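You operate a simulated robot arm through the tools that you are given. There is no shell and no other tool.

The job below is to be done with a simulated robot arm. You get a single attempt, and the scene is never put back.

Task
Brush the crumbs out of the green-banded holder's thread on the black stand.
Fine: clamp it with the orange lever while you brush; end with arm aside, lever off, holder on the seat. Where these are worked on the way, their far stop is far enough and under half their travel is too little: orange lever of the black stand.

Only the result counts: the job must be done as asked and must still hold three seconds after the hand-in. Knocking over, shifting, dropping, spilling or breaking anything else fails it.

Robot
A 7-joint arm with a fingered hand, fixed in place. Base frame: the origin is at the foot of the arm, x ahead of it, y to its left, z up; the work surface is at about z = 86. Units: cm, rad, N and s.
With the tool pointing down near the work surface it reaches from about 38 to 86 cm from the base axis. Its first joint turns from -2.496 to 2.496 rad. Payload 3 kg.
The tool frame sits at the grasp point between the pads (the TCP): z along the fingers, y along the line on which they close. The tips reach 2.6 cm beyond it. Largest opening 14.8 cm; the body of the gripper starts 7.3 cm behind the TCP. The gripper is a hand of 3 fingers: y runs from the thumb to the fingers, the wrist lies at [0, 0, -22.9] in the tool frame, and closing takes about 1.5 s.
Orientation is told as [roll, pitch, yaw] about the base's x, y, z axes, in that order, counted from this pose: with the fingers straight down and closing along the base's y, the tool's x points along the base's -x, its y along +y and its z along -z.

Tools
- The arm moves only by the tool nudge_tool. Its argument "motion" is a list that holds one entry, the list of rows, each a list of 6 numbers: the shift along the base's x, y, z in cm, then the turn, a rotation vector about the base's x, y, z in rad. In form: [[[x, y, z, ax, ay, az], ...]]. A call has 1 to 20 rows; each row shifts and turns the commanded pose from where the row before left it. "hand" is the gripper command, from -1 (shut) to 1 (fully open), values between in proportion, set as the call begins (left out, the last holds). Each row takes 0.2 s and may step no farther than 5 cm and 0.15 rad from the row before; otherwise, or with a gripper value out of range, the whole call is refused. Where a pose cannot be reached the arm comes as near as it can. A force on the tool above 90 N (or 10 N above the force at the start of the call, whichever is more), or a blocked arm, ends the call early, and 0.2 s more pass. The fingers move at their own pace (about 15.3 cm/s each) and stop on an object; they squeeze with about 32 N. The grip force told is the motor's: it shows also when the fingers shut on nothing. Time passes only in rows, and 0.2 s behind the last, so rows that do not move let the fingers close. The reply holds the time, the measured pose of the TCP, the force on the tool along the base axes, the opening and the grip force, in the units named above and with some noise, with the torque about the TCP (base axes, N m) and any sound that the robot's microphone picked up, and new pictures: "pictures" is both (left out), scene, wrist or none.
- Cameras (640 x 400 px; columns grow to the right, rows downward): "scene" is fixed at [22.01, -65.02, 151.7]; the picture's right is [0.77, -0.64, 0.00], its down [-0.21, -0.26, -0.94] and it looks along [0.61, 0.72, -0.33] (base axes); focal length 348 px, centre (320, 200). "wrist" rides on the gripper at [6.8, -3.9, -9] in the tool frame; the picture's right is [0.50, 0.87, 0.00], its down [-0.66, 0.38, -0.65] and it looks along [-0.57, 0.33, 0.76] (tool axes); focal length 222 px, centre (320, 200). There is no depth. A picture from a camera that has moved, and an enlarged one, comes with that camera's place and axes in the base frame and with its lens.
- slide_trunk(by): slides the trunk up (or, below 0, down) by that many cm; the arm rides with it, the base frame stays. It gives what a move gives, with no picture.
- grasp_type(shape): the hand has 3 fingers and takes this shape, open, in about a second: jaw (thumb against the fingers, like two jaws); tri (thumb and two fingers); tip (a fingertip pinch); poke (one finger out to press); point (the index stretched); flat (the hand flat); cup (the hand cupped); fist (a fist). The gripper value then closes the fingers along that shape, each until it touches; the sizes above hold for jaw. It gives what a move gives, with no picture.
- close_up(camera, box): a new picture of the part [left, top, right, bottom] of that camera's present view, enlarged. It takes no simulated time.
- job_done(): hands the job in; it is judged then, once.

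Nothing tells you positions but the pictures and the camera data. Unless the task says otherwise, let go and move clear before handing in.

The tools are called after "Emit:" as a command line: name --argument value ..., lists and objects as JSON in quotes. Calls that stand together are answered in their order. nudge_tool: Moves the arm, as the interface text tells. Its arguments: {"type":"object","properties":{"motion":{"type":"array","items":{"type":"array","items":{"type":"array","items":{"type":"number"}}}},"hand":{"type":"number"},"pictures":{"type":"string","enum":["both","scene","wrist","none"]}},"required":["motion"]} The other tools are called the same way: slide_trunk (by) slides the trunk up or down; grasp_type (shape) gives the hand a shape; close_up (camera, box) takes an enlarged picture of a part of a camera's view; job_done () hands the job in.

At the start:

```text
time_s: 0.0
tool_pos: [60.08, 45.45, 144.32]
orientation: [0.0, 0.001, 0.001]
wrist_force: [0.7, -0.6, 0.1]
moment: [-0.01, -0.02, -0.03]
finger_gap: 14.78
grip_force: 0.0
shape: jaw
trunk travel left (down, up): [-77.9, 11.1]
```

scene: 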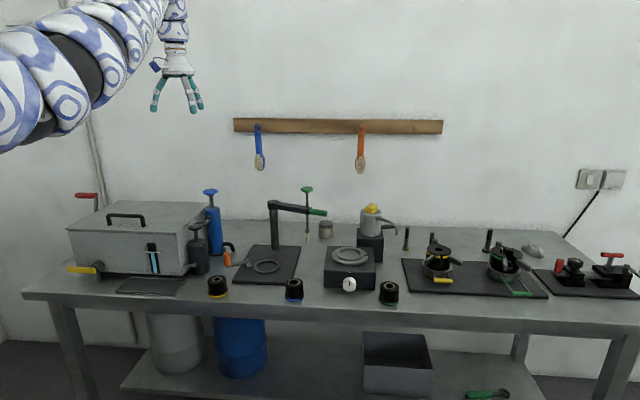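
wrist: 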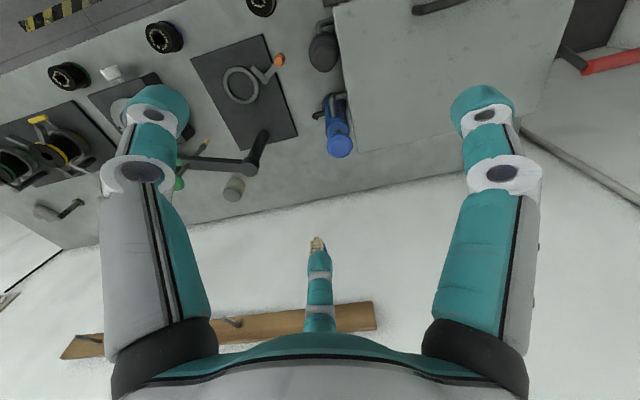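

I see a bench with several stations, three black holders along its front edge, and two brushes hanging on a rail. I'll take close-ups to identify the green-banded holder, the black stand and the orange lever.

Emit:
close_up --camera "scene" --box '[180, 170, 420, 320]'

Emit:
close_up --camera "scene" --box '[400, 210, 640, 360]'

Emit:
close_up --camera "scene" --box '[220, 100, 460, 250]'

Emit:
close_up --camera "wrist" --box '[0, 0, 320, 200]'

Emit:
close_up --camera "scene" --box '[340, 200, 480, 310]'

```text
2.67 times, centred on (300, 245) of scene
camera zoom: at [22.01, -65.02, 151.7], right [0.77, -0.64, 0.0], down [-0.21, -0.26, -0.94], along [0.61, 0.72, -0.33], focal length 927 px, centre (373, 80)
```

zoom: 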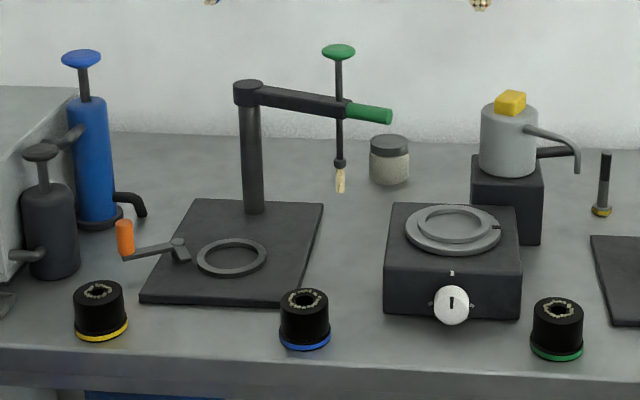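

```text
2.67 times, centred on (520, 285) of scene
camera zoom: at [22.01, -65.02, 151.7], right [0.77, -0.64, 0.0], down [-0.21, -0.26, -0.94], along [0.61, 0.72, -0.33], focal length 927 px, centre (-213, -27)
```

zoom: 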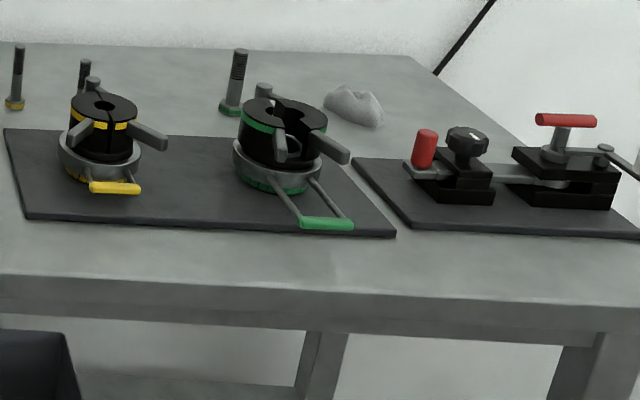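

```text
2.67 times, centred on (340, 175) of scene
camera zoom: at [22.01, -65.02, 151.7], right [0.77, -0.64, 0.0], down [-0.21, -0.26, -0.94], along [0.61, 0.72, -0.33], focal length 927 px, centre (267, 267)
```

zoom: 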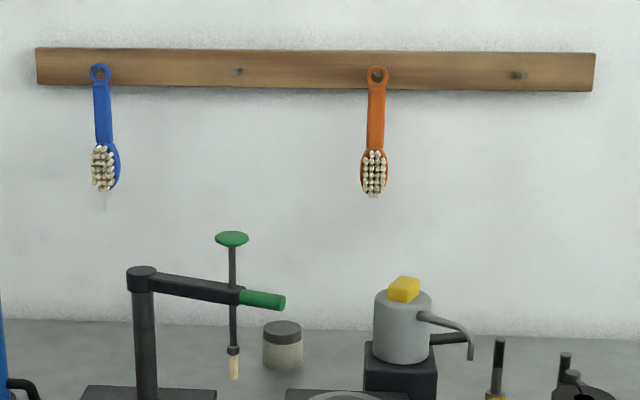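

```text
2.00 times, centred on (160, 100) of wrist
camera zoom: at [53.41, 41.49, 153.33], right [-0.5, 0.87, 0.0], down [0.66, 0.38, 0.65], along [0.57, 0.33, -0.76], focal length 444 px, centre (640, 400)
```

zoom: 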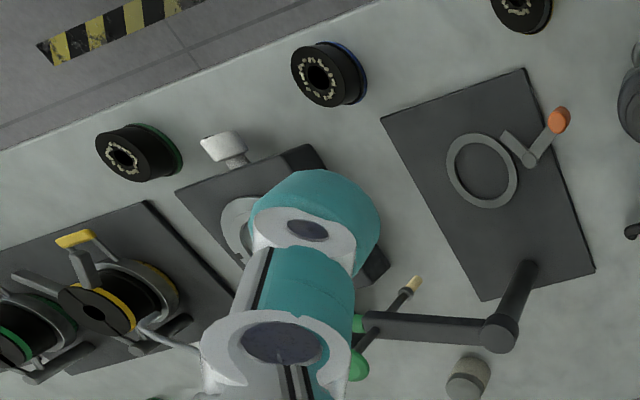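

```text
3.64 times, centred on (410, 255) of scene
camera zoom: at [22.01, -65.02, 151.7], right [0.77, -0.64, 0.0], down [-0.21, -0.26, -0.94], along [0.61, 0.72, -0.33], focal length 1264 px, centre (-7, 0)
```

zoom: 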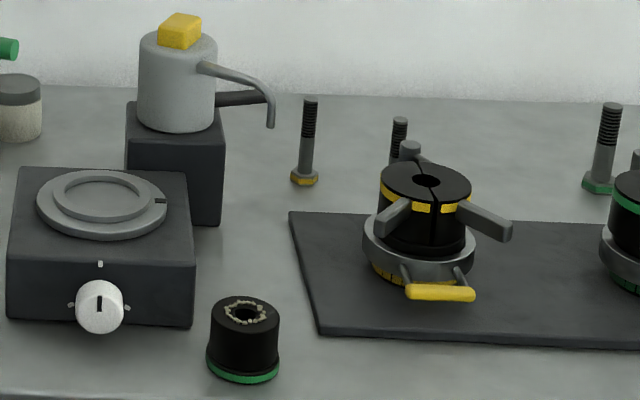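

The black stand, with its ring seat, orange lever and swing arm carrying a brush plunger, is at about (78, 31). The green-banded holder is at about (98, -8). I'm moving the wrist camera closer to look at the stand first.

Emit:
nudge_tool --motion '[[[-0.6, -3.86, -2.8, 0, 0, 0], [-0.6, -3.86, -2.8, 0, 0, 0], [-0.6, -3.86, -2.8, 0, 0, 0], [-0.6, -3.86, -2.8, 0, 0, 0], [-0.6, -3.86, -2.8, 0, 0, 0], [-0.6, -3.86, -2.8, 0, 0, 0], [-0.6, -3.86, -2.8, 0, 0, 0]]]' --hand 1

```text
time_s: 1.6
tool_pos: [58.24, 33.96, 135.92]
orientation: [0.0, -0.001, -0.001]
wrist_force: [-0.1, -0.9, -0.3]
moment: [-0.05, -0.04, 0.04]
finger_gap: 14.79
grip_force: 0.0
shape: jaw
out of reach, approached as far as the arm can: row 4, 5, 6, 7
trunk travel left (down, up): [-77.9, 11.1]
camera wrist: at [51.55, 29.99, 144.9], right [-0.5, 0.87, 0.0], down [0.66, 0.38, 0.65], along [0.57, 0.33, -0.76], focal length 222 px, centre (320, 200)
```

scene: 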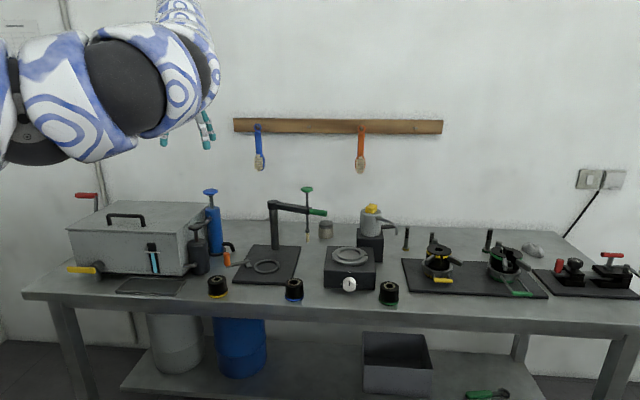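
wrist: 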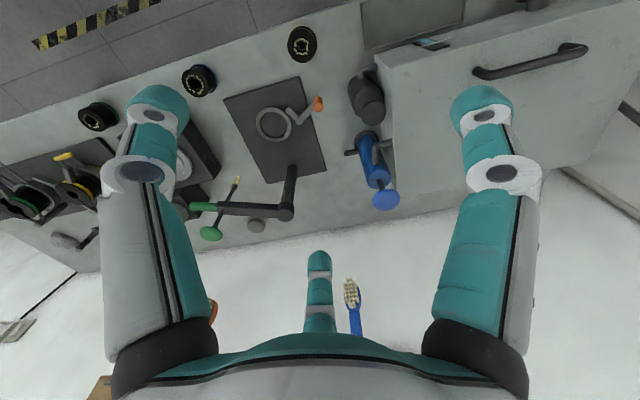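

The arm stopped short of the target because the trunk is too high. I'm lowering the trunk 20 cm, which leaves the fingertips at about z 113, well clear of the bench.

Emit:
slide_trunk --by -20

Emit:
nudge_tool --motion '[[[0, 0, 0, 0, 0, 0]]]'

```text
time_s: 3.8
tool_pos: [58.34, 33.9, 115.84]
orientation: [0.001, -0.001, 0.0]
wrist_force: [0.1, -0.7, 0.0]
moment: [-0.01, 0.0, 0.0]
finger_gap: 14.79
grip_force: 0.0
shape: jaw
trunk travel left (down, up): [-57.9, 31.1]
```

```text
time_s: 4.2
tool_pos: [58.4, 33.97, 115.9]
orientation: [0.0, -0.001, 0.002]
wrist_force: [-0.2, -0.1, 0.1]
moment: [-0.03, 0.01, 0.02]
finger_gap: 14.78
grip_force: 0.1
shape: jaw
trunk travel left (down, up): [-57.9, 31.1]
camera wrist: at [51.65, 29.93, 124.89], right [-0.5, 0.87, 0.0], down [0.66, 0.38, 0.65], along [0.57, 0.33, -0.76], focal length 222 px, centre (320, 200)
```

scene: 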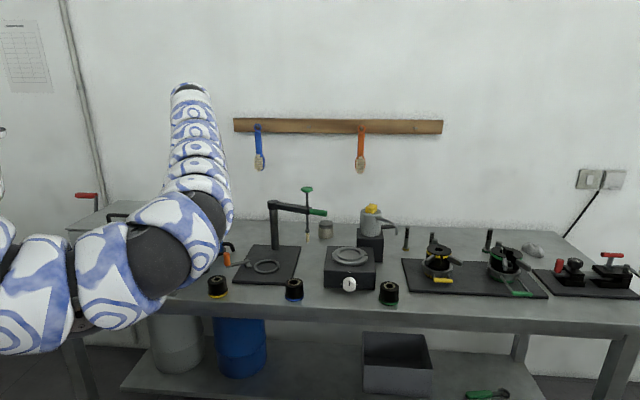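
wrist: 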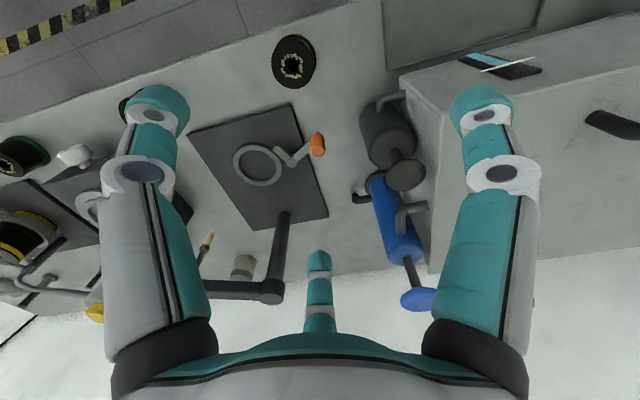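

The trunk is down and the stand is in view of the wrist camera. I'm enlarging the lever, the seat and the plunger.

Emit:
close_up --camera "wrist" --box '[180, 90, 350, 200]'

Emit:
close_up --camera "scene" --box '[200, 230, 320, 305]'

Emit:
close_up --camera "wrist" --box '[180, 180, 320, 310]'

Emit:
close_up --camera "scene" --box '[255, 175, 345, 250]'

Emit:
close_up --camera "wrist" --box '[0, 120, 130, 220]'

```text
3.64 times, centred on (265, 145) of wrist
camera zoom: at [51.65, 29.93, 124.89], right [-0.5, 0.87, 0.0], down [0.66, 0.38, 0.65], along [0.57, 0.33, -0.76], focal length 808 px, centre (520, 400)
```

zoom: 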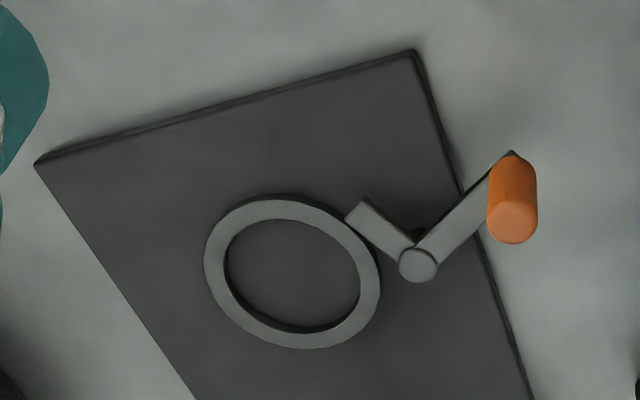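

```text
5.33 times, centred on (260, 268) of scene
camera zoom: at [22.01, -65.02, 151.7], right [0.77, -0.64, 0.0], down [-0.21, -0.26, -0.94], along [0.61, 0.72, -0.33], focal length 1854 px, centre (640, -160)
```

zoom: 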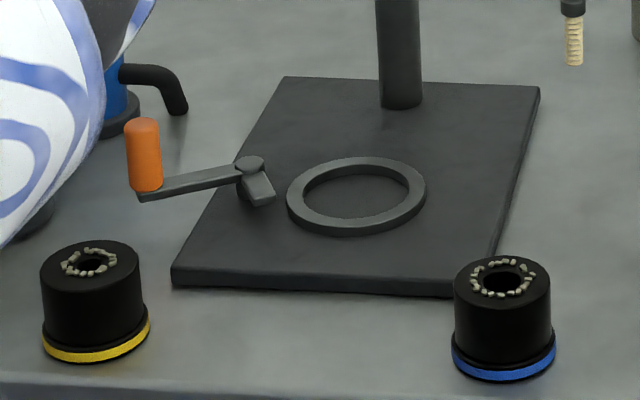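

```text
3.08 times, centred on (250, 245) of wrist
camera zoom: at [51.65, 29.93, 124.89], right [-0.5, 0.87, 0.0], down [0.66, 0.38, 0.65], along [0.57, 0.33, -0.76], focal length 684 px, centre (535, 62)
```

zoom: 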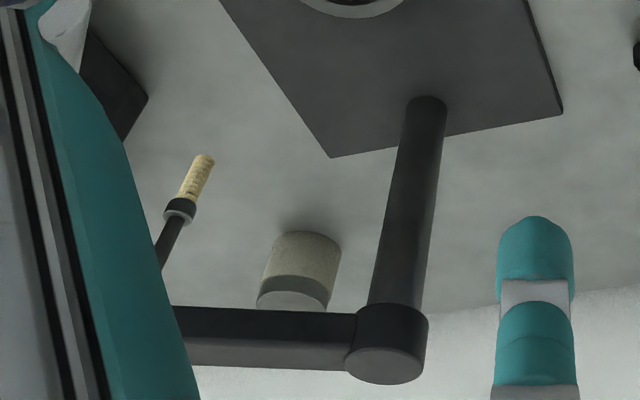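

```text
5.33 times, centred on (300, 212) of scene
camera zoom: at [22.01, -65.02, 151.7], right [0.77, -0.64, 0.0], down [-0.21, -0.26, -0.94], along [0.61, 0.72, -0.33], focal length 1854 px, centre (427, 133)
```

zoom: 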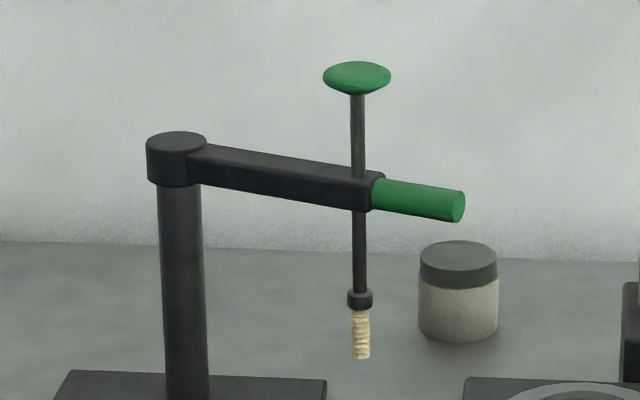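

```text
4.00 times, centred on (65, 170) of wrist
camera zoom: at [51.65, 29.93, 124.89], right [-0.5, 0.87, 0.0], down [0.66, 0.38, 0.65], along [0.57, 0.33, -0.76], focal length 888 px, centre (1340, 320)
```

zoom: 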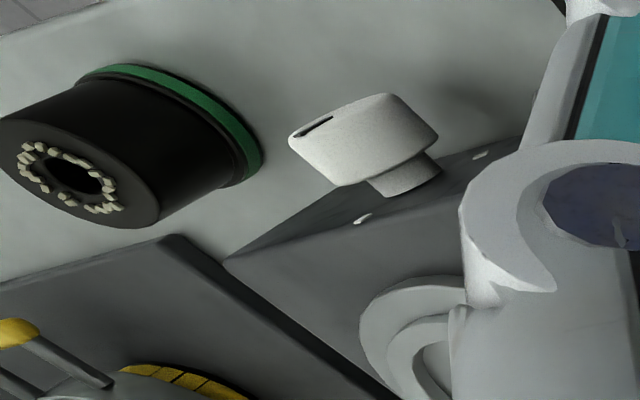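

I have estimates for everything: seat about (77.7, 30.8), lever pivot (73, 36.4), orange knob (66.5, 38), green holder (97.6, -8.2). Before planning a grasp I'm half closing the hand to see how the fingers move.

Emit:
nudge_tool --motion '[[[0, 0, 0, 0, 0, 0], [0, 0, 0, 0, 0, 0]]]' --hand 0 --pictures "wrist"

Emit:
nudge_tool --motion '[[[0, 0, 0, 0, 0, 0], [0, 0, 0, 0, 0, 0], [0, 0, 0, 0, 0, 0]]]' --hand -0.8 --pictures "wrist"

```text
time_s: 4.8
tool_pos: [58.36, 33.88, 115.85]
orientation: [0.0, -0.001, 0.002]
wrist_force: [0.0, 0.6, 0.9]
moment: [0.0, 0.01, -0.03]
finger_gap: 7.47
grip_force: 0.0
shape: jaw
trunk travel left (down, up): [-57.9, 31.1]
camera wrist: at [51.65, 29.93, 124.88], right [-0.5, 0.87, 0.0], down [0.66, 0.38, 0.65], along [0.57, 0.33, -0.76], focal length 222 px, centre (320, 200)
```

wrist: 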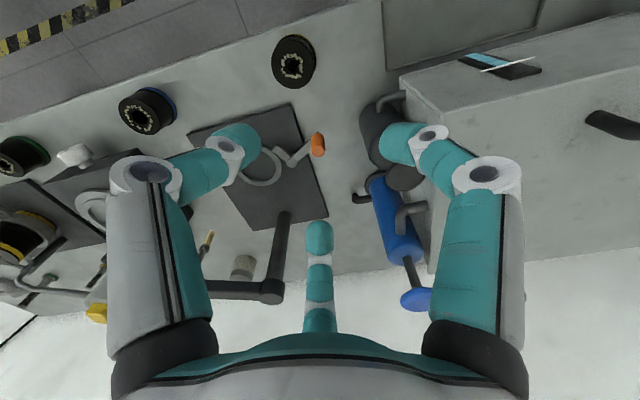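

```text
time_s: 5.6
tool_pos: [58.45, 33.88, 115.87]
orientation: [0.002, 0.001, 0.0]
wrist_force: [0.1, 0.3, 0.0]
moment: [0.0, 0.0, 0.04]
finger_gap: 1.53
grip_force: 0.0
shape: jaw
trunk travel left (down, up): [-57.9, 31.1]
camera wrist: at [51.65, 29.93, 124.88], right [-0.5, 0.87, 0.0], down [0.66, 0.38, 0.65], along [0.57, 0.33, -0.76], focal length 222 px, centre (320, 200)
```

wrist: 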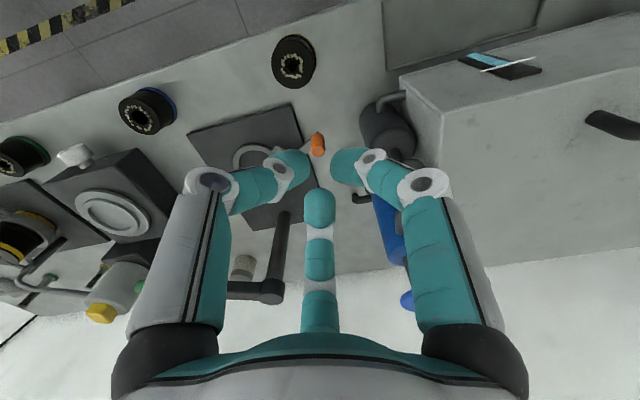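

The three fingers close at roughly 120° spacing, so a near-vertical grasp on the holder would be best. Next I'm checking how far out the tool reaches toward the holder while pointing down, staying high at z 116.

Emit:
nudge_tool --motion '[[[2.7, -3.5, 0, 0, 0, 0], [2.7, -3.5, 0, 0, 0, 0], [2.7, -3.5, 0, 0, 0, 0], [2.7, -3.5, 0, 0, 0, 0], [2.7, -3.5, 0, 0, 0, 0], [2.7, -3.5, 0, 0, 0, 0], [2.7, -3.5, 0, 0, 0, 0], [2.7, -3.5, 0, 0, 0, 0], [2.7, -3.5, 0, 0, 0, 0], [2.7, -3.5, 0, 0, 0, 0], [2.7, -3.5, 0, 0, 0, 0], [2.7, -3.5, 0, 0, 0, 0]]]' --hand 1

```text
time_s: 8.2
tool_pos: [58.28, 33.87, 115.82]
orientation: [0.001, 0.0, -0.001]
wrist_force: [0.3, -0.3, -0.1]
moment: [0.02, 0.03, -0.01]
finger_gap: 14.77
grip_force: 0.0
shape: jaw
out of reach, approached as far as the arm can: row 1, 2, 3, 4, 5, 6, 7, 8, 9, 10, 11, 12
trunk travel left (down, up): [-57.9, 31.1]
camera wrist: at [51.65, 29.93, 124.88], right [-0.5, 0.87, 0.0], down [0.66, 0.38, 0.65], along [0.57, 0.33, -0.76], focal length 222 px, centre (320, 200)
```

scene: 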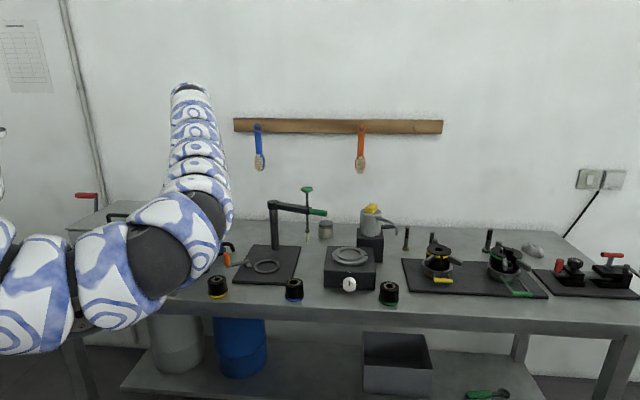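
wrist: 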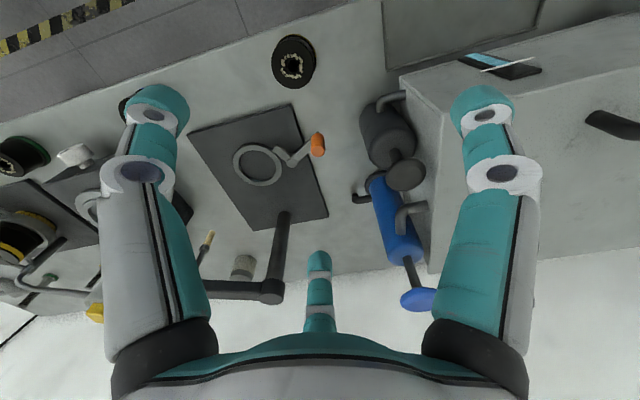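

The arm didn't move at all, which suggests a wrist joint is at its limit with this yaw held. I'm testing whether letting the yaw turn along frees it.

Emit:
nudge_tool --motion '[[[0, 0, 0, 0, 0, -0.1], [0, 0, 0, 0, 0, -0.1], [0, 0, 0, 0, 0, -0.1]]]' --pictures "none"

Emit:
nudge_tool --motion '[[[2, -3, 0, 0, 0, 0], [2, -3, 0, 0, 0, 0]]]' --pictures "none"

```text
time_s: 9.0
tool_pos: [58.39, 33.84, 115.82]
orientation: [-0.001, 0.0, -0.303]
wrist_force: [0.6, 0.2, 0.3]
moment: [0.03, 0.01, 0.02]
finger_gap: 14.79
grip_force: 0.0
shape: jaw
trunk travel left (down, up): [-57.9, 31.1]
```

```text
time_s: 9.6
tool_pos: [58.47, 33.98, 115.72]
orientation: [-0.001, 0.0, -0.3]
wrist_force: [-0.1, -0.1, -0.6]
moment: [0.01, 0.03, -0.01]
finger_gap: 14.82
grip_force: 0.1
shape: jaw
out of reach, approached as far as the arm can: row 1, 2
trunk travel left (down, up): [-57.9, 31.1]
```

The yaw turned but that shift is still refused. I'm testing each direction separately to find which one is limited.

Emit:
nudge_tool --motion '[[[2, 0, 0, 0, 0, 0]]]' --pictures "none"

Emit:
nudge_tool --motion '[[[0, -2, 0, 0, 0, 0]]]' --pictures "none"

Emit:
nudge_tool --motion '[[[0, 0, -2, 0, 0, 0]]]' --pictures "none"

Emit:
nudge_tool --motion '[[[0, 0, 2, 0, 0, 0]]]' --pictures "none"

```text
time_s: 10.0
tool_pos: [60.29, 34.05, 115.78]
orientation: [0.0, 0.001, -0.301]
wrist_force: [-0.6, -0.6, -0.2]
moment: [0.03, 0.02, 0.07]
finger_gap: 14.78
grip_force: 0.1
shape: jaw
trunk travel left (down, up): [-57.9, 31.1]
```

```text
time_s: 10.4
tool_pos: [60.43, 31.81, 115.87]
orientation: [-0.003, 0.005, -0.303]
wrist_force: [-0.2, 0.3, -0.1]
moment: [-0.01, -0.04, 0.0]
finger_gap: 14.8
grip_force: 0.0
shape: jaw
trunk travel left (down, up): [-57.9, 31.1]
```

```text
time_s: 10.8
tool_pos: [60.39, 31.77, 115.89]
orientation: [-0.002, 0.004, -0.303]
wrist_force: [-0.3, -0.3, 0.1]
moment: [-0.04, 0.0, 0.02]
finger_gap: 14.8
grip_force: 0.1
shape: jaw
out of reach, approached as far as the arm can: row 1
trunk travel left (down, up): [-57.9, 31.1]
```

```text
time_s: 11.2
tool_pos: [60.35, 31.74, 117.88]
orientation: [-0.001, 0.0, -0.3]
wrist_force: [-0.9, -0.1, -0.2]
moment: [-0.01, 0.01, -0.03]
finger_gap: 14.78
grip_force: 0.0
shape: jaw
trunk travel left (down, up): [-57.9, 31.1]
```

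Moving out along x works and frees -y, while going lower is blocked at this radius. I'm going out first, then swinging across toward the green holder.

Emit:
nudge_tool --motion '[[[4, 0, 0, 0, 0, 0], [4, -2, 0, 0, 0, 0], [3, -3, 0, 0, 0, 0.05], [3, -3, 0, 0, 0, 0.05], [2, -4, 0, 0, 0, 0.05], [2, -4, 0, 0, 0, 0.05], [2, -4, 0, 0, 0, 0.05], [1.5, -4, 0, 0, 0, 0.05], [1.5, -4, 0, 0, 0, 0], [1.5, -4, 0, 0, 0, 0], [1.5, -4, 0, 0, 0, 0]]]'

```text
time_s: 13.6
tool_pos: [86.58, -4.18, 117.76]
orientation: [-0.002, 0.003, 0.0]
wrist_force: [-0.3, -0.5, 0.6]
moment: [0.02, -0.01, -0.03]
finger_gap: 14.81
grip_force: 0.1
shape: jaw
trunk travel left (down, up): [-57.9, 31.1]
camera wrist: at [79.91, -8.14, 126.82], right [-0.5, 0.87, 0.0], down [0.66, 0.38, 0.65], along [0.57, 0.33, -0.76], focal length 222 px, centre (320, 200)
```

scene: 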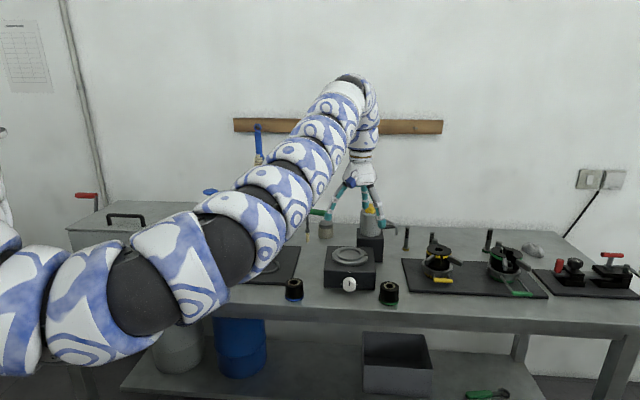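
wrist: 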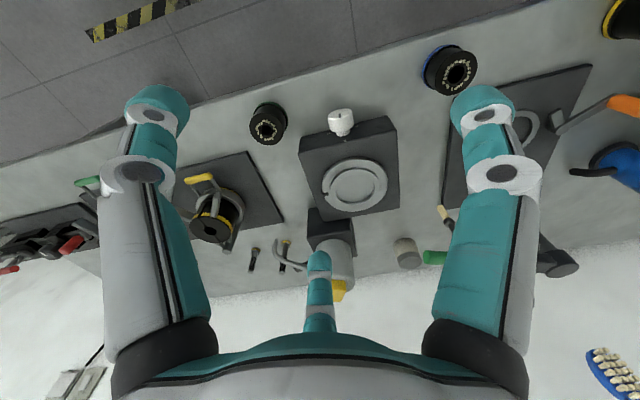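

All rows were reached this time. I'm continuing out to directly above the green holder, still at z about 117.

Emit:
nudge_tool --motion '[[[3, -1, 0, 0, 0, 0], [3, -1, 0, 0, 0, 0], [3, -1, 0, 0, 0, 0], [2.1, -1, 0, 0, 0, 0]]]'

```text
time_s: 14.6
tool_pos: [93.58, -6.71, 117.69]
orientation: [0.002, 0.003, 0.0]
wrist_force: [-0.3, -0.8, -0.2]
moment: [0.1, 0.01, -0.01]
finger_gap: 14.79
grip_force: 0.1
shape: jaw
out of reach, approached as far as the arm can: row 3, 4
trunk travel left (down, up): [-57.9, 31.1]
camera wrist: at [86.82, -10.64, 126.8], right [-0.5, 0.87, 0.0], down [0.66, 0.38, 0.65], along [0.57, 0.33, -0.76], focal length 222 px, centre (320, 200)
```

scene: 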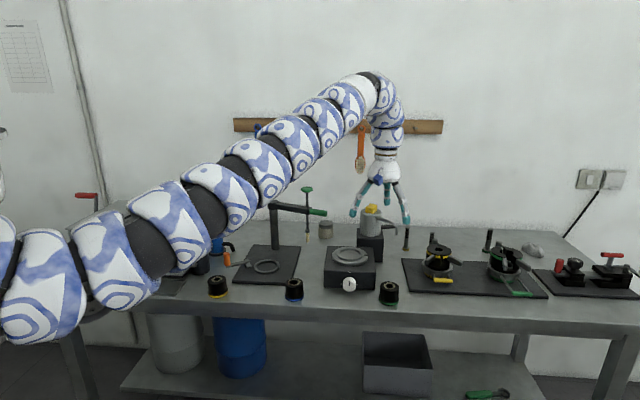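
wrist: 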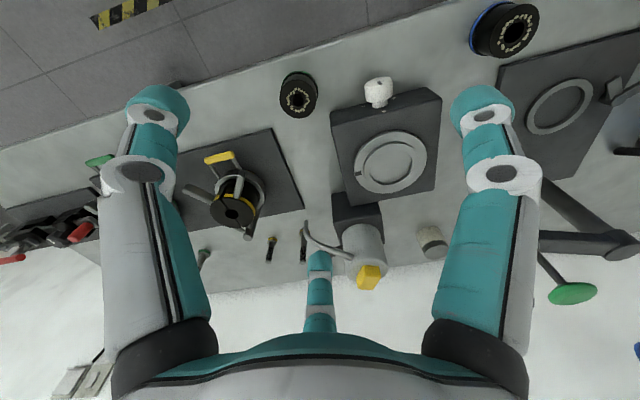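

The arm reaches a radius of 93.8 at this height, and lower down it should get a little further, helped by a small outward tilt. I'm lowering to about z 100 with the fingers partly open, then tilting slightly and centring over the holder.

Emit:
nudge_tool --motion '[[[0, 0, -4, 0, 0, 0], [0, 0, -4, 0, 0, 0], [0, 0, -4, 0, 0, 0], [0, 0, -4, 0, 0, 0], [1.5, -0.5, -1, 0, -0.05, 0], [1.5, -0.5, -0.7, 0, -0.05, 0], [1.05, -0.45, 0, 0, -0.05, 0]]]' --hand 0.5

```text
time_s: 16.2
tool_pos: [97.53, -7.74, 100.14]
orientation: [-0.001, -0.15, 0.0]
wrist_force: [0.5, 0.1, -0.4]
moment: [-0.01, -0.02, 0.03]
finger_gap: 11.16
grip_force: 0.2
shape: jaw
trunk travel left (down, up): [-57.9, 31.1]
camera wrist: at [89.5, -11.69, 108.02], right [-0.49, 0.87, -0.07], down [0.55, 0.38, 0.74], along [0.67, 0.33, -0.66], focal length 222 px, centre (320, 200)
```

scene: 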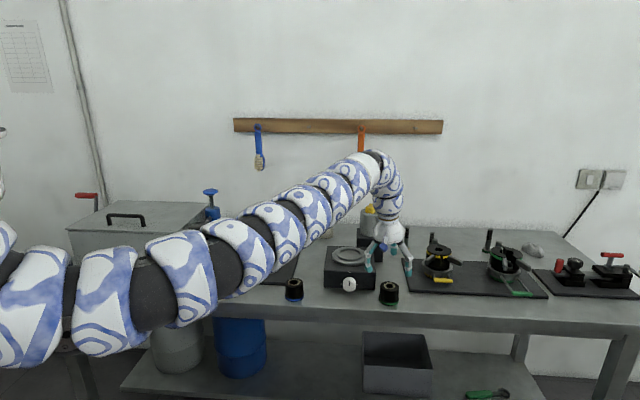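
wrist: 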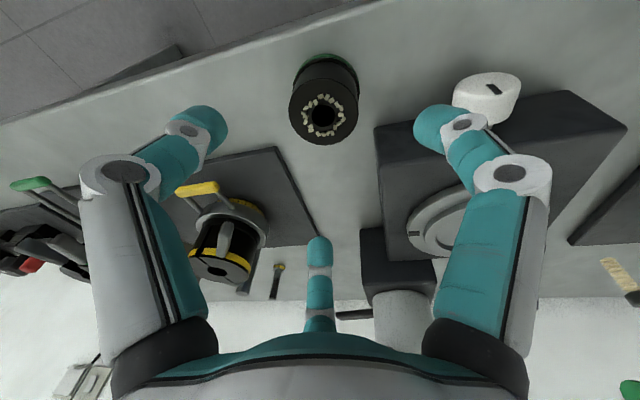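

The holder reads at (97.5, -8.15), almost directly under the tool. I'm checking how far I can bring the tool back toward vertical at this radius, going down a little.

Emit:
nudge_tool --motion '[[[0, -0.4, -2, 0, 0, 0], [0, 0, -2, 0, 0, 0], [0, 0, 0, 0, 0.05, 0], [0, 0, 0, 0, 0.05, 0]]]' --pictures "wrist"

```text
time_s: 17.2
tool_pos: [97.54, -8.1, 95.87]
orientation: [0.002, -0.099, 0.0]
wrist_force: [-0.3, -0.4, -0.3]
moment: [-0.06, 0.0, 0.01]
finger_gap: 11.1
grip_force: 0.0
shape: jaw
trunk travel left (down, up): [-57.9, 31.1]
camera wrist: at [89.91, -12.04, 104.4], right [-0.5, 0.87, -0.05], down [0.59, 0.38, 0.72], along [0.64, 0.33, -0.7], focal length 222 px, centre (320, 200)
```

wrist: 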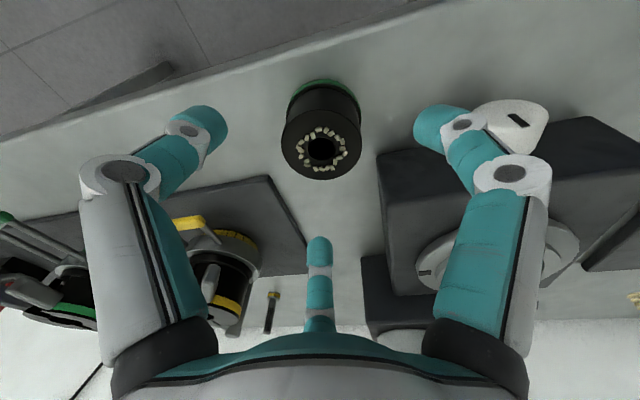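

Everything stays well centred and the neighbouring white knob clears the inner finger by several cm. Lowering to grasp height at z about 90.5.

Emit:
nudge_tool --motion '[[[0, -0.05, -2, 0, 0, 0], [0, -0.05, -2, 0, 0, 0], [0, 0, -1.4, 0, 0, 0]]]'

```text
time_s: 18.0
tool_pos: [95.63, -8.58, 90.84]
orientation: [-0.001, -0.049, 0.001]
wrist_force: [-0.1, 0.2, 1.0]
moment: [0.01, -0.01, 0.0]
finger_gap: 11.12
grip_force: 0.0
shape: jaw
out of reach, approached as far as the arm can: row 1, 3
trunk travel left (down, up): [-57.9, 31.1]
camera wrist: at [88.43, -12.46, 99.54], right [-0.5, 0.87, -0.02], down [0.62, 0.38, 0.69], along [0.6, 0.33, -0.73], focal length 222 px, centre (320, 200)
```

scene: 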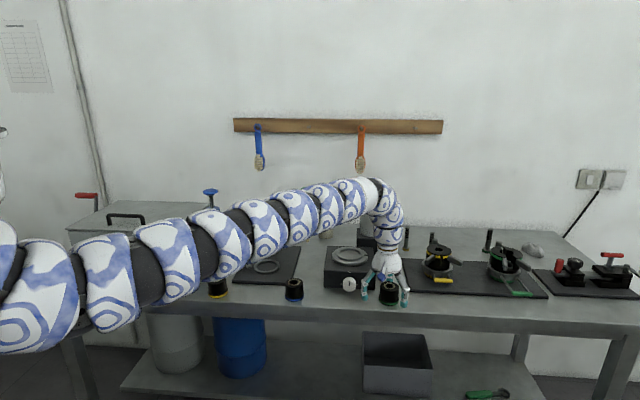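
wrist: 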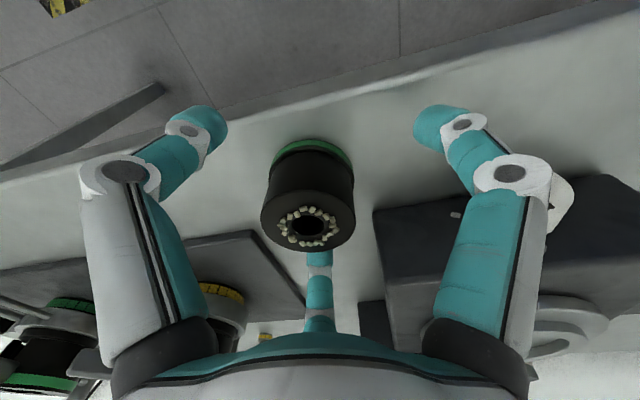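

The tool fell 2 cm short at near-vertical, so a small tilt is needed. I'm adding about 0.08 rad of outward tilt and moving out to centre on the holder at (97.5, -8.25).

Emit:
nudge_tool --motion '[[[0, 0, 0, 0, -0.05, 0], [1, 0.15, 0, 0, -0.03, 0], [0.9, 0.15, -0.3, 0, 0, 0]]]' --pictures "wrist"

```text
time_s: 18.8
tool_pos: [97.45, -8.25, 90.61]
orientation: [0.001, -0.129, 0.001]
wrist_force: [-0.1, 0.1, -0.8]
moment: [-0.04, 0.01, 0.01]
finger_gap: 11.1
grip_force: 0.1
shape: jaw
trunk travel left (down, up): [-57.9, 31.1]
camera wrist: at [89.64, -12.09, 98.74], right [-0.5, 0.87, -0.06], down [0.57, 0.38, 0.73], along [0.66, 0.33, -0.68], focal length 222 px, centre (320, 200)
```

wrist: 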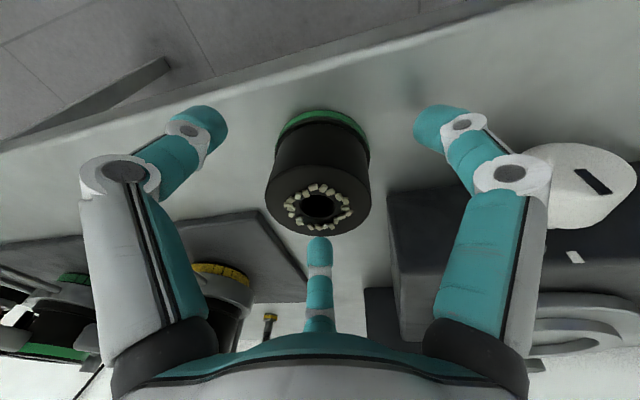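

The holder's hole lines up exactly with the grasp point. Closing the fingers on it.

Emit:
nudge_tool --motion '[[[0, 0, 0, 0, 0, 0], [0, 0, 0, 0, 0, 0], [0, 0, 0, 0, 0, 0], [0, 0, 0, 0, 0, 0], [0, 0, 0, 0, 0, 0], [0, 0, 0, 0, 0, 0], [0, 0, 0, 0, 0, 0]]]' --hand -1

```text
time_s: 20.4
tool_pos: [97.54, -8.3, 90.65]
orientation: [0.0, -0.128, 0.001]
wrist_force: [-1.1, 1.2, 1.0]
moment: [-0.05, 0.14, -0.03]
finger_gap: 4.98
grip_force: 32.3
shape: jaw
trunk travel left (down, up): [-57.9, 31.1]
camera wrist: at [89.64, -12.2, 98.69], right [-0.5, 0.87, -0.06], down [0.57, 0.38, 0.73], along [0.66, 0.33, -0.68], focal length 222 px, centre (320, 200)
```

scene: 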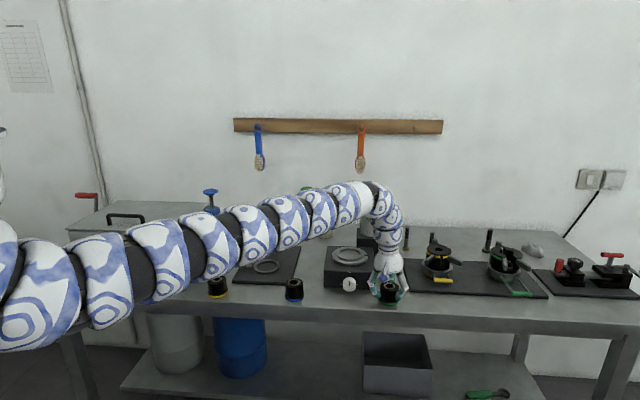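
wrist: 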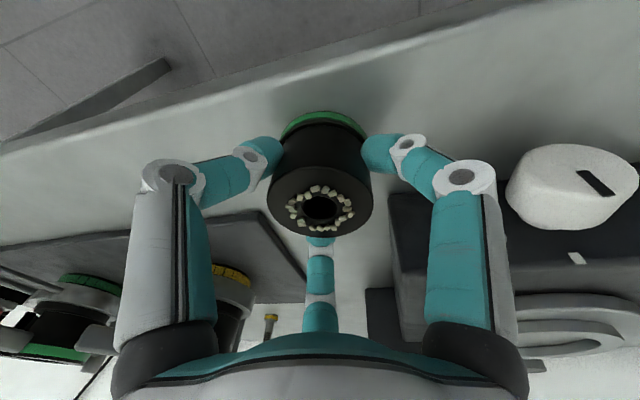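

Holder gripped at 5.0 cm with 32 N. Lifting straight up a little and checking that it comes along upright.

Emit:
nudge_tool --motion '[[[0, 0, 1.5, 0, 0, 0], [0, 0, 1.5, 0, 0, 0], [-1, 0, 2, 0, 0, 0], [-1.5, 0, 2.5, 0, 0, 0]]]'

```text
time_s: 21.4
tool_pos: [94.92, -8.16, 98.12]
orientation: [-0.001, -0.129, 0.001]
wrist_force: [0.0, 0.7, -7.4]
moment: [-0.03, 0.0, -0.02]
finger_gap: 4.98
grip_force: 32.2
shape: jaw
trunk travel left (down, up): [-57.9, 31.1]
camera wrist: at [87.14, -12.13, 106.18], right [-0.5, 0.87, -0.06], down [0.57, 0.38, 0.73], along [0.66, 0.33, -0.68], focal length 222 px, centre (320, 200)
```

scene: 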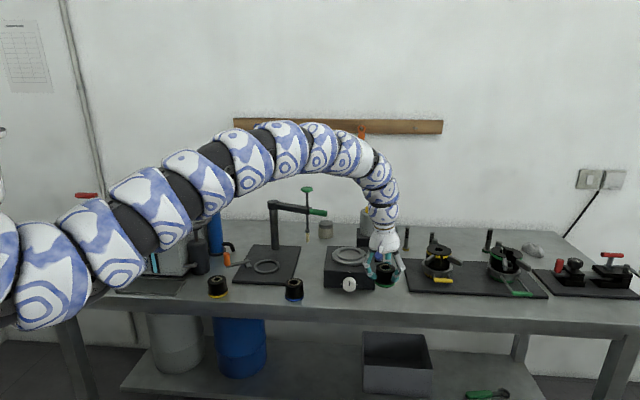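
wrist: 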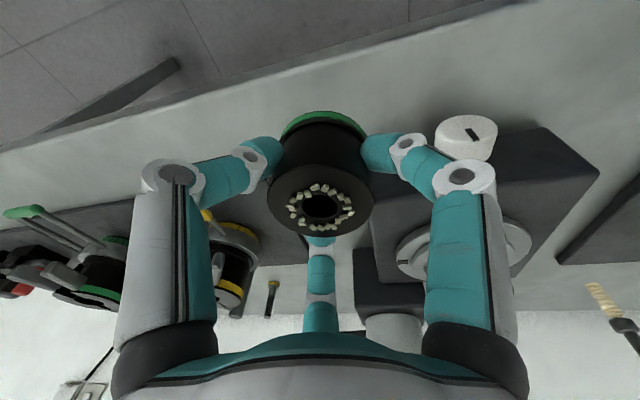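

The holder lifts cleanly (about 7 N of weight) and stays put in the grip. Raising to z 103 and carrying it across to above the ring seat.

Emit:
nudge_tool --motion '[[[-2, 2, 2.5, 0, 0, 0], [-2, 2, 2.5, 0, 0, 0], [-1.66, 4.37, 0, 0, 0, 0], [-1.66, 4.37, 0, 0, 0, 0], [-1.66, 4.37, 0, 0, 0, 0], [-1.66, 4.37, 0, 0, 0, 0], [-1.66, 4.37, 0, 0, 0, 0], [-1.66, 4.37, 0, 0, 0, 0], [-1.66, 4.37, 0, 0, 0, 0], [-1.66, 4.37, 0, 0, 0, 0]]]'

```text
time_s: 23.6
tool_pos: [77.6, 30.78, 103.1]
orientation: [-0.002, -0.129, 0.001]
wrist_force: [0.0, 0.3, -8.5]
moment: [0.02, 0.03, -0.01]
finger_gap: 4.86
grip_force: 32.0
shape: jaw
trunk travel left (down, up): [-57.9, 31.1]
camera wrist: at [69.79, 26.9, 111.11], right [-0.5, 0.87, -0.07], down [0.57, 0.38, 0.73], along [0.66, 0.33, -0.68], focal length 222 px, centre (320, 200)
```

scene: 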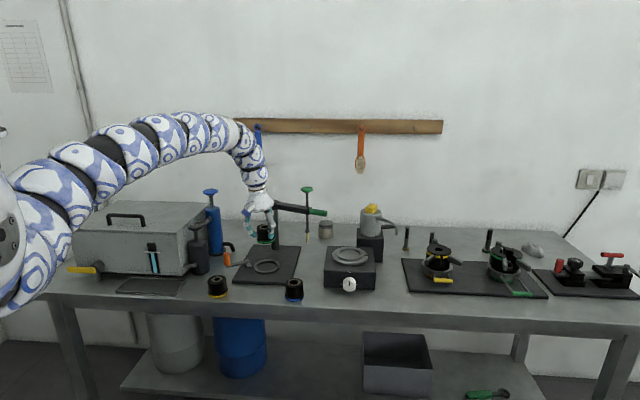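
wrist: 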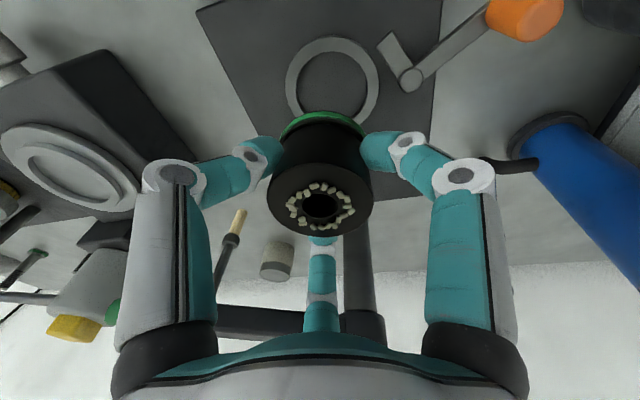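

I'm above the seat. Zooming in on the ring below the holder to measure the lateral error before lowering.

Emit:
close_up --camera "wrist" --box '[240, 10, 440, 135]'

Emit:
close_up --camera "scene" --box '[225, 195, 305, 290]'

```text
3.20 times, centred on (340, 72) of wrist
camera zoom: at [69.79, 26.9, 111.11], right [-0.5, 0.87, -0.07], down [0.57, 0.38, 0.73], along [0.66, 0.33, -0.68], focal length 711 px, centre (256, 608)
```

zoom: 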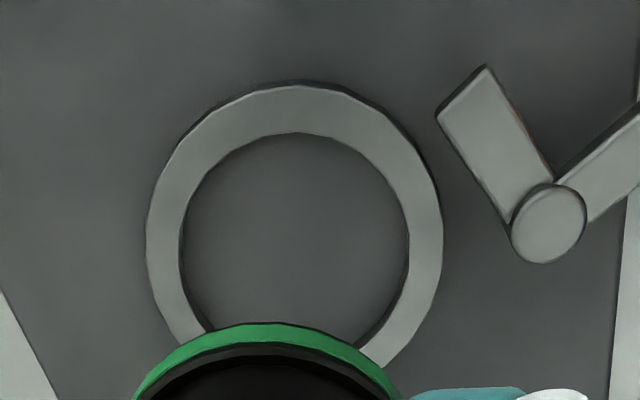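

```text
4.21 times, centred on (265, 242) of scene
camera zoom: at [22.01, -65.02, 151.7], right [0.77, -0.64, 0.0], down [-0.21, -0.26, -0.94], along [0.61, 0.72, -0.33], focal length 1464 px, centre (552, 21)
```

zoom: 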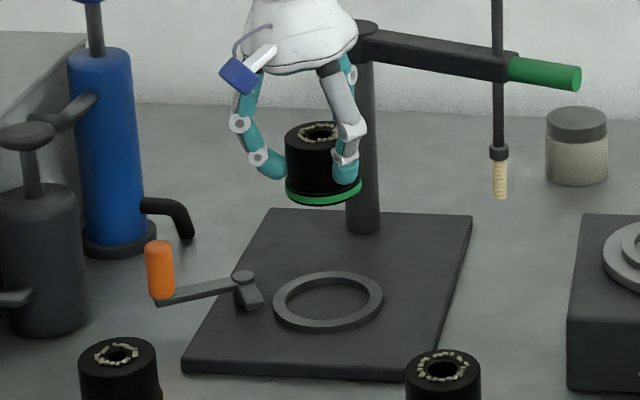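

The ring centre measures about (77.8, 31.1). With the current yaw one finger would open into the lever, so I'm turning the hand +60° about the vertical to put the lever between two fingers, and nudging toward the centre.

Emit:
nudge_tool --motion '[[[0, 0, 0, 0, 0, 0.149], [0, 0, 0, 0, 0, 0.149], [0, 0, 0, 0, 0, 0.149], [0, 0, 0, 0, 0, 0.149], [0, 0, 0, 0, 0, 0.149], [0, 0, 0, 0, 0, 0.149], [0.25, 0.3, 0, 0, 0, 0.149], [0, 0, 0, 0, 0, 0]]]'

```text
time_s: 25.4
tool_pos: [78.02, 31.05, 103.03]
orientation: [0.001, -0.129, 1.043]
wrist_force: [0.2, -0.6, -8.8]
moment: [-0.04, 0.02, -0.03]
finger_gap: 4.88
grip_force: 32.0
shape: jaw
trunk travel left (down, up): [-57.9, 31.1]
camera wrist: at [77.43, 22.22, 111.12], right [-1.0, 0.01, -0.06], down [-0.04, 0.68, 0.73], along [0.05, 0.73, -0.68], focal length 222 px, centre (320, 200)
```

scene: 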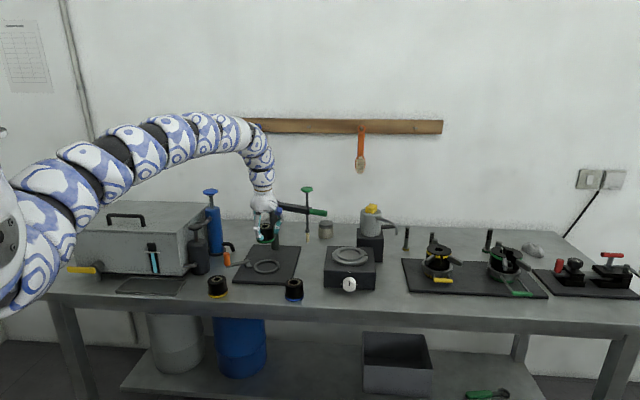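
wrist: 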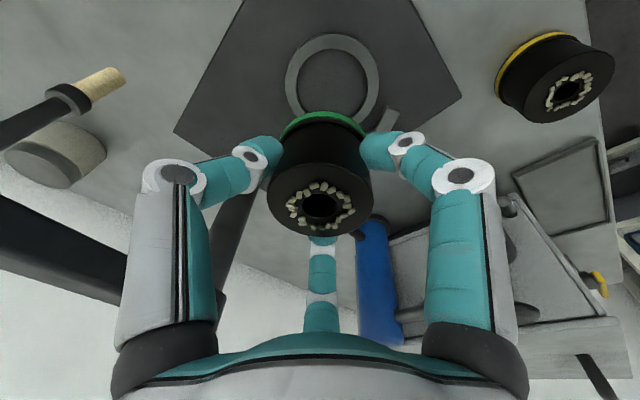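

The hand is turned. Measuring the ring again from this angle before lowering.

Emit:
close_up --camera "wrist" --box '[240, 10, 440, 135]'

Emit:
close_up --camera "scene" --box '[225, 195, 305, 290]'

```text
3.20 times, centred on (340, 72) of wrist
camera zoom: at [77.43, 22.22, 111.12], right [-1.0, 0.01, -0.06], down [-0.04, 0.68, 0.73], along [0.05, 0.73, -0.68], focal length 711 px, centre (256, 608)
```

zoom: 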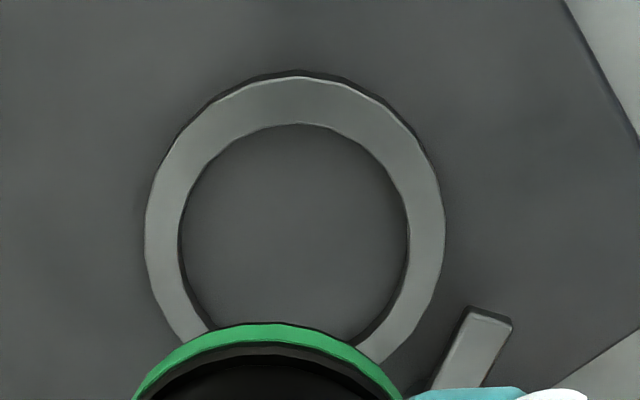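

```text
4.21 times, centred on (265, 242) of scene
camera zoom: at [22.01, -65.02, 151.7], right [0.77, -0.64, 0.0], down [-0.21, -0.26, -0.94], along [0.61, 0.72, -0.33], focal length 1464 px, centre (552, 21)
```

zoom: 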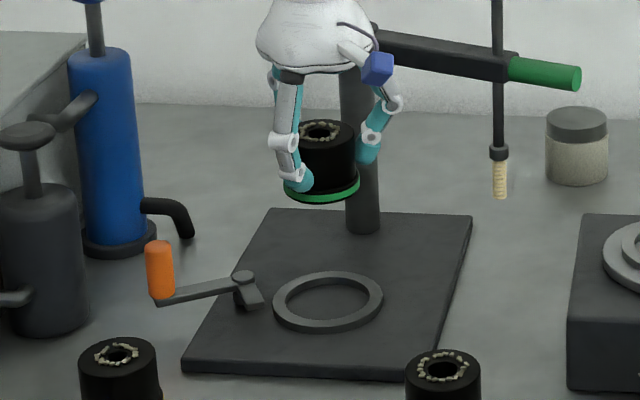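

Both cameras agree that the holder is centred over the ring within about 0.2 cm. Lowering to roughly 1.5 cm above the ring with a tiny correction, then checking again.

Emit:
nudge_tool --motion '[[[-0.06, 0.12, -3, 0, 0, 0], [0, 0, -3, 0, 0, 0], [0, 0, -2, 0, 0, 0], [0, 0, 0, 0, 0, 0]]]'

Emit:
close_up --camera "scene" --box '[230, 215, 300, 290]'

Emit:
close_up --camera "wrist" --box '[240, 30, 440, 155]'

```text
time_s: 26.4
tool_pos: [77.9, 31.12, 95.01]
orientation: [0.0, -0.128, 1.043]
wrist_force: [0.6, -0.3, -8.0]
moment: [-0.02, -0.03, 0.0]
finger_gap: 4.87
grip_force: 32.0
shape: jaw
trunk travel left (down, up): [-57.9, 31.1]
camera wrist: at [77.34, 22.31, 103.13], right [-1.0, 0.01, -0.06], down [-0.04, 0.68, 0.73], along [0.05, 0.73, -0.68], focal length 222 px, centre (320, 200)
```

scene: 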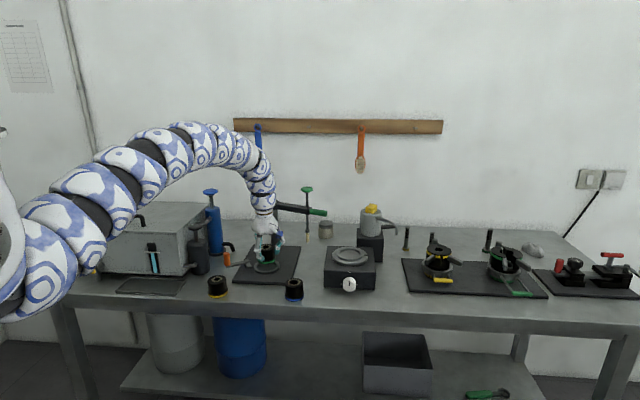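
wrist: 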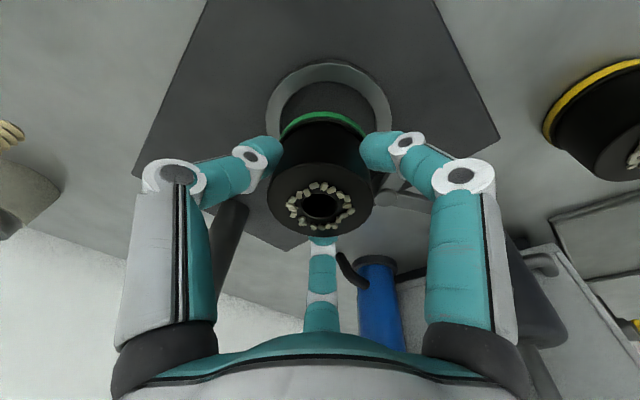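

```text
5.33 times, centred on (265, 252) of scene
camera zoom: at [22.01, -65.02, 151.7], right [0.77, -0.64, 0.0], down [-0.21, -0.26, -0.94], along [0.61, 0.72, -0.33], focal length 1854 px, centre (613, -80)
```

zoom: 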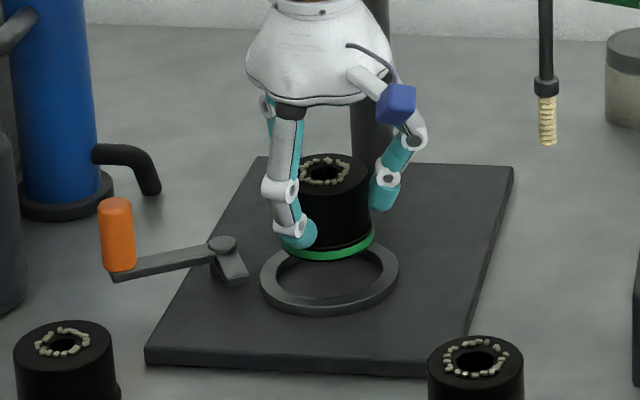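

```text
3.20 times, centred on (340, 92) of wrist
camera zoom: at [77.34, 22.31, 103.13], right [-1.0, 0.01, -0.06], down [-0.04, 0.68, 0.73], along [0.05, 0.73, -0.68], focal length 711 px, centre (256, 544)
```

zoom: 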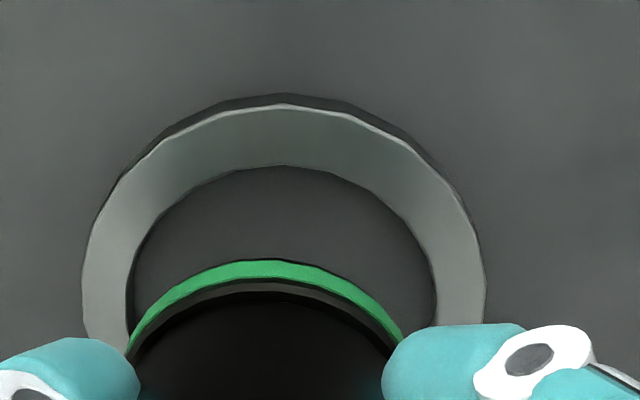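

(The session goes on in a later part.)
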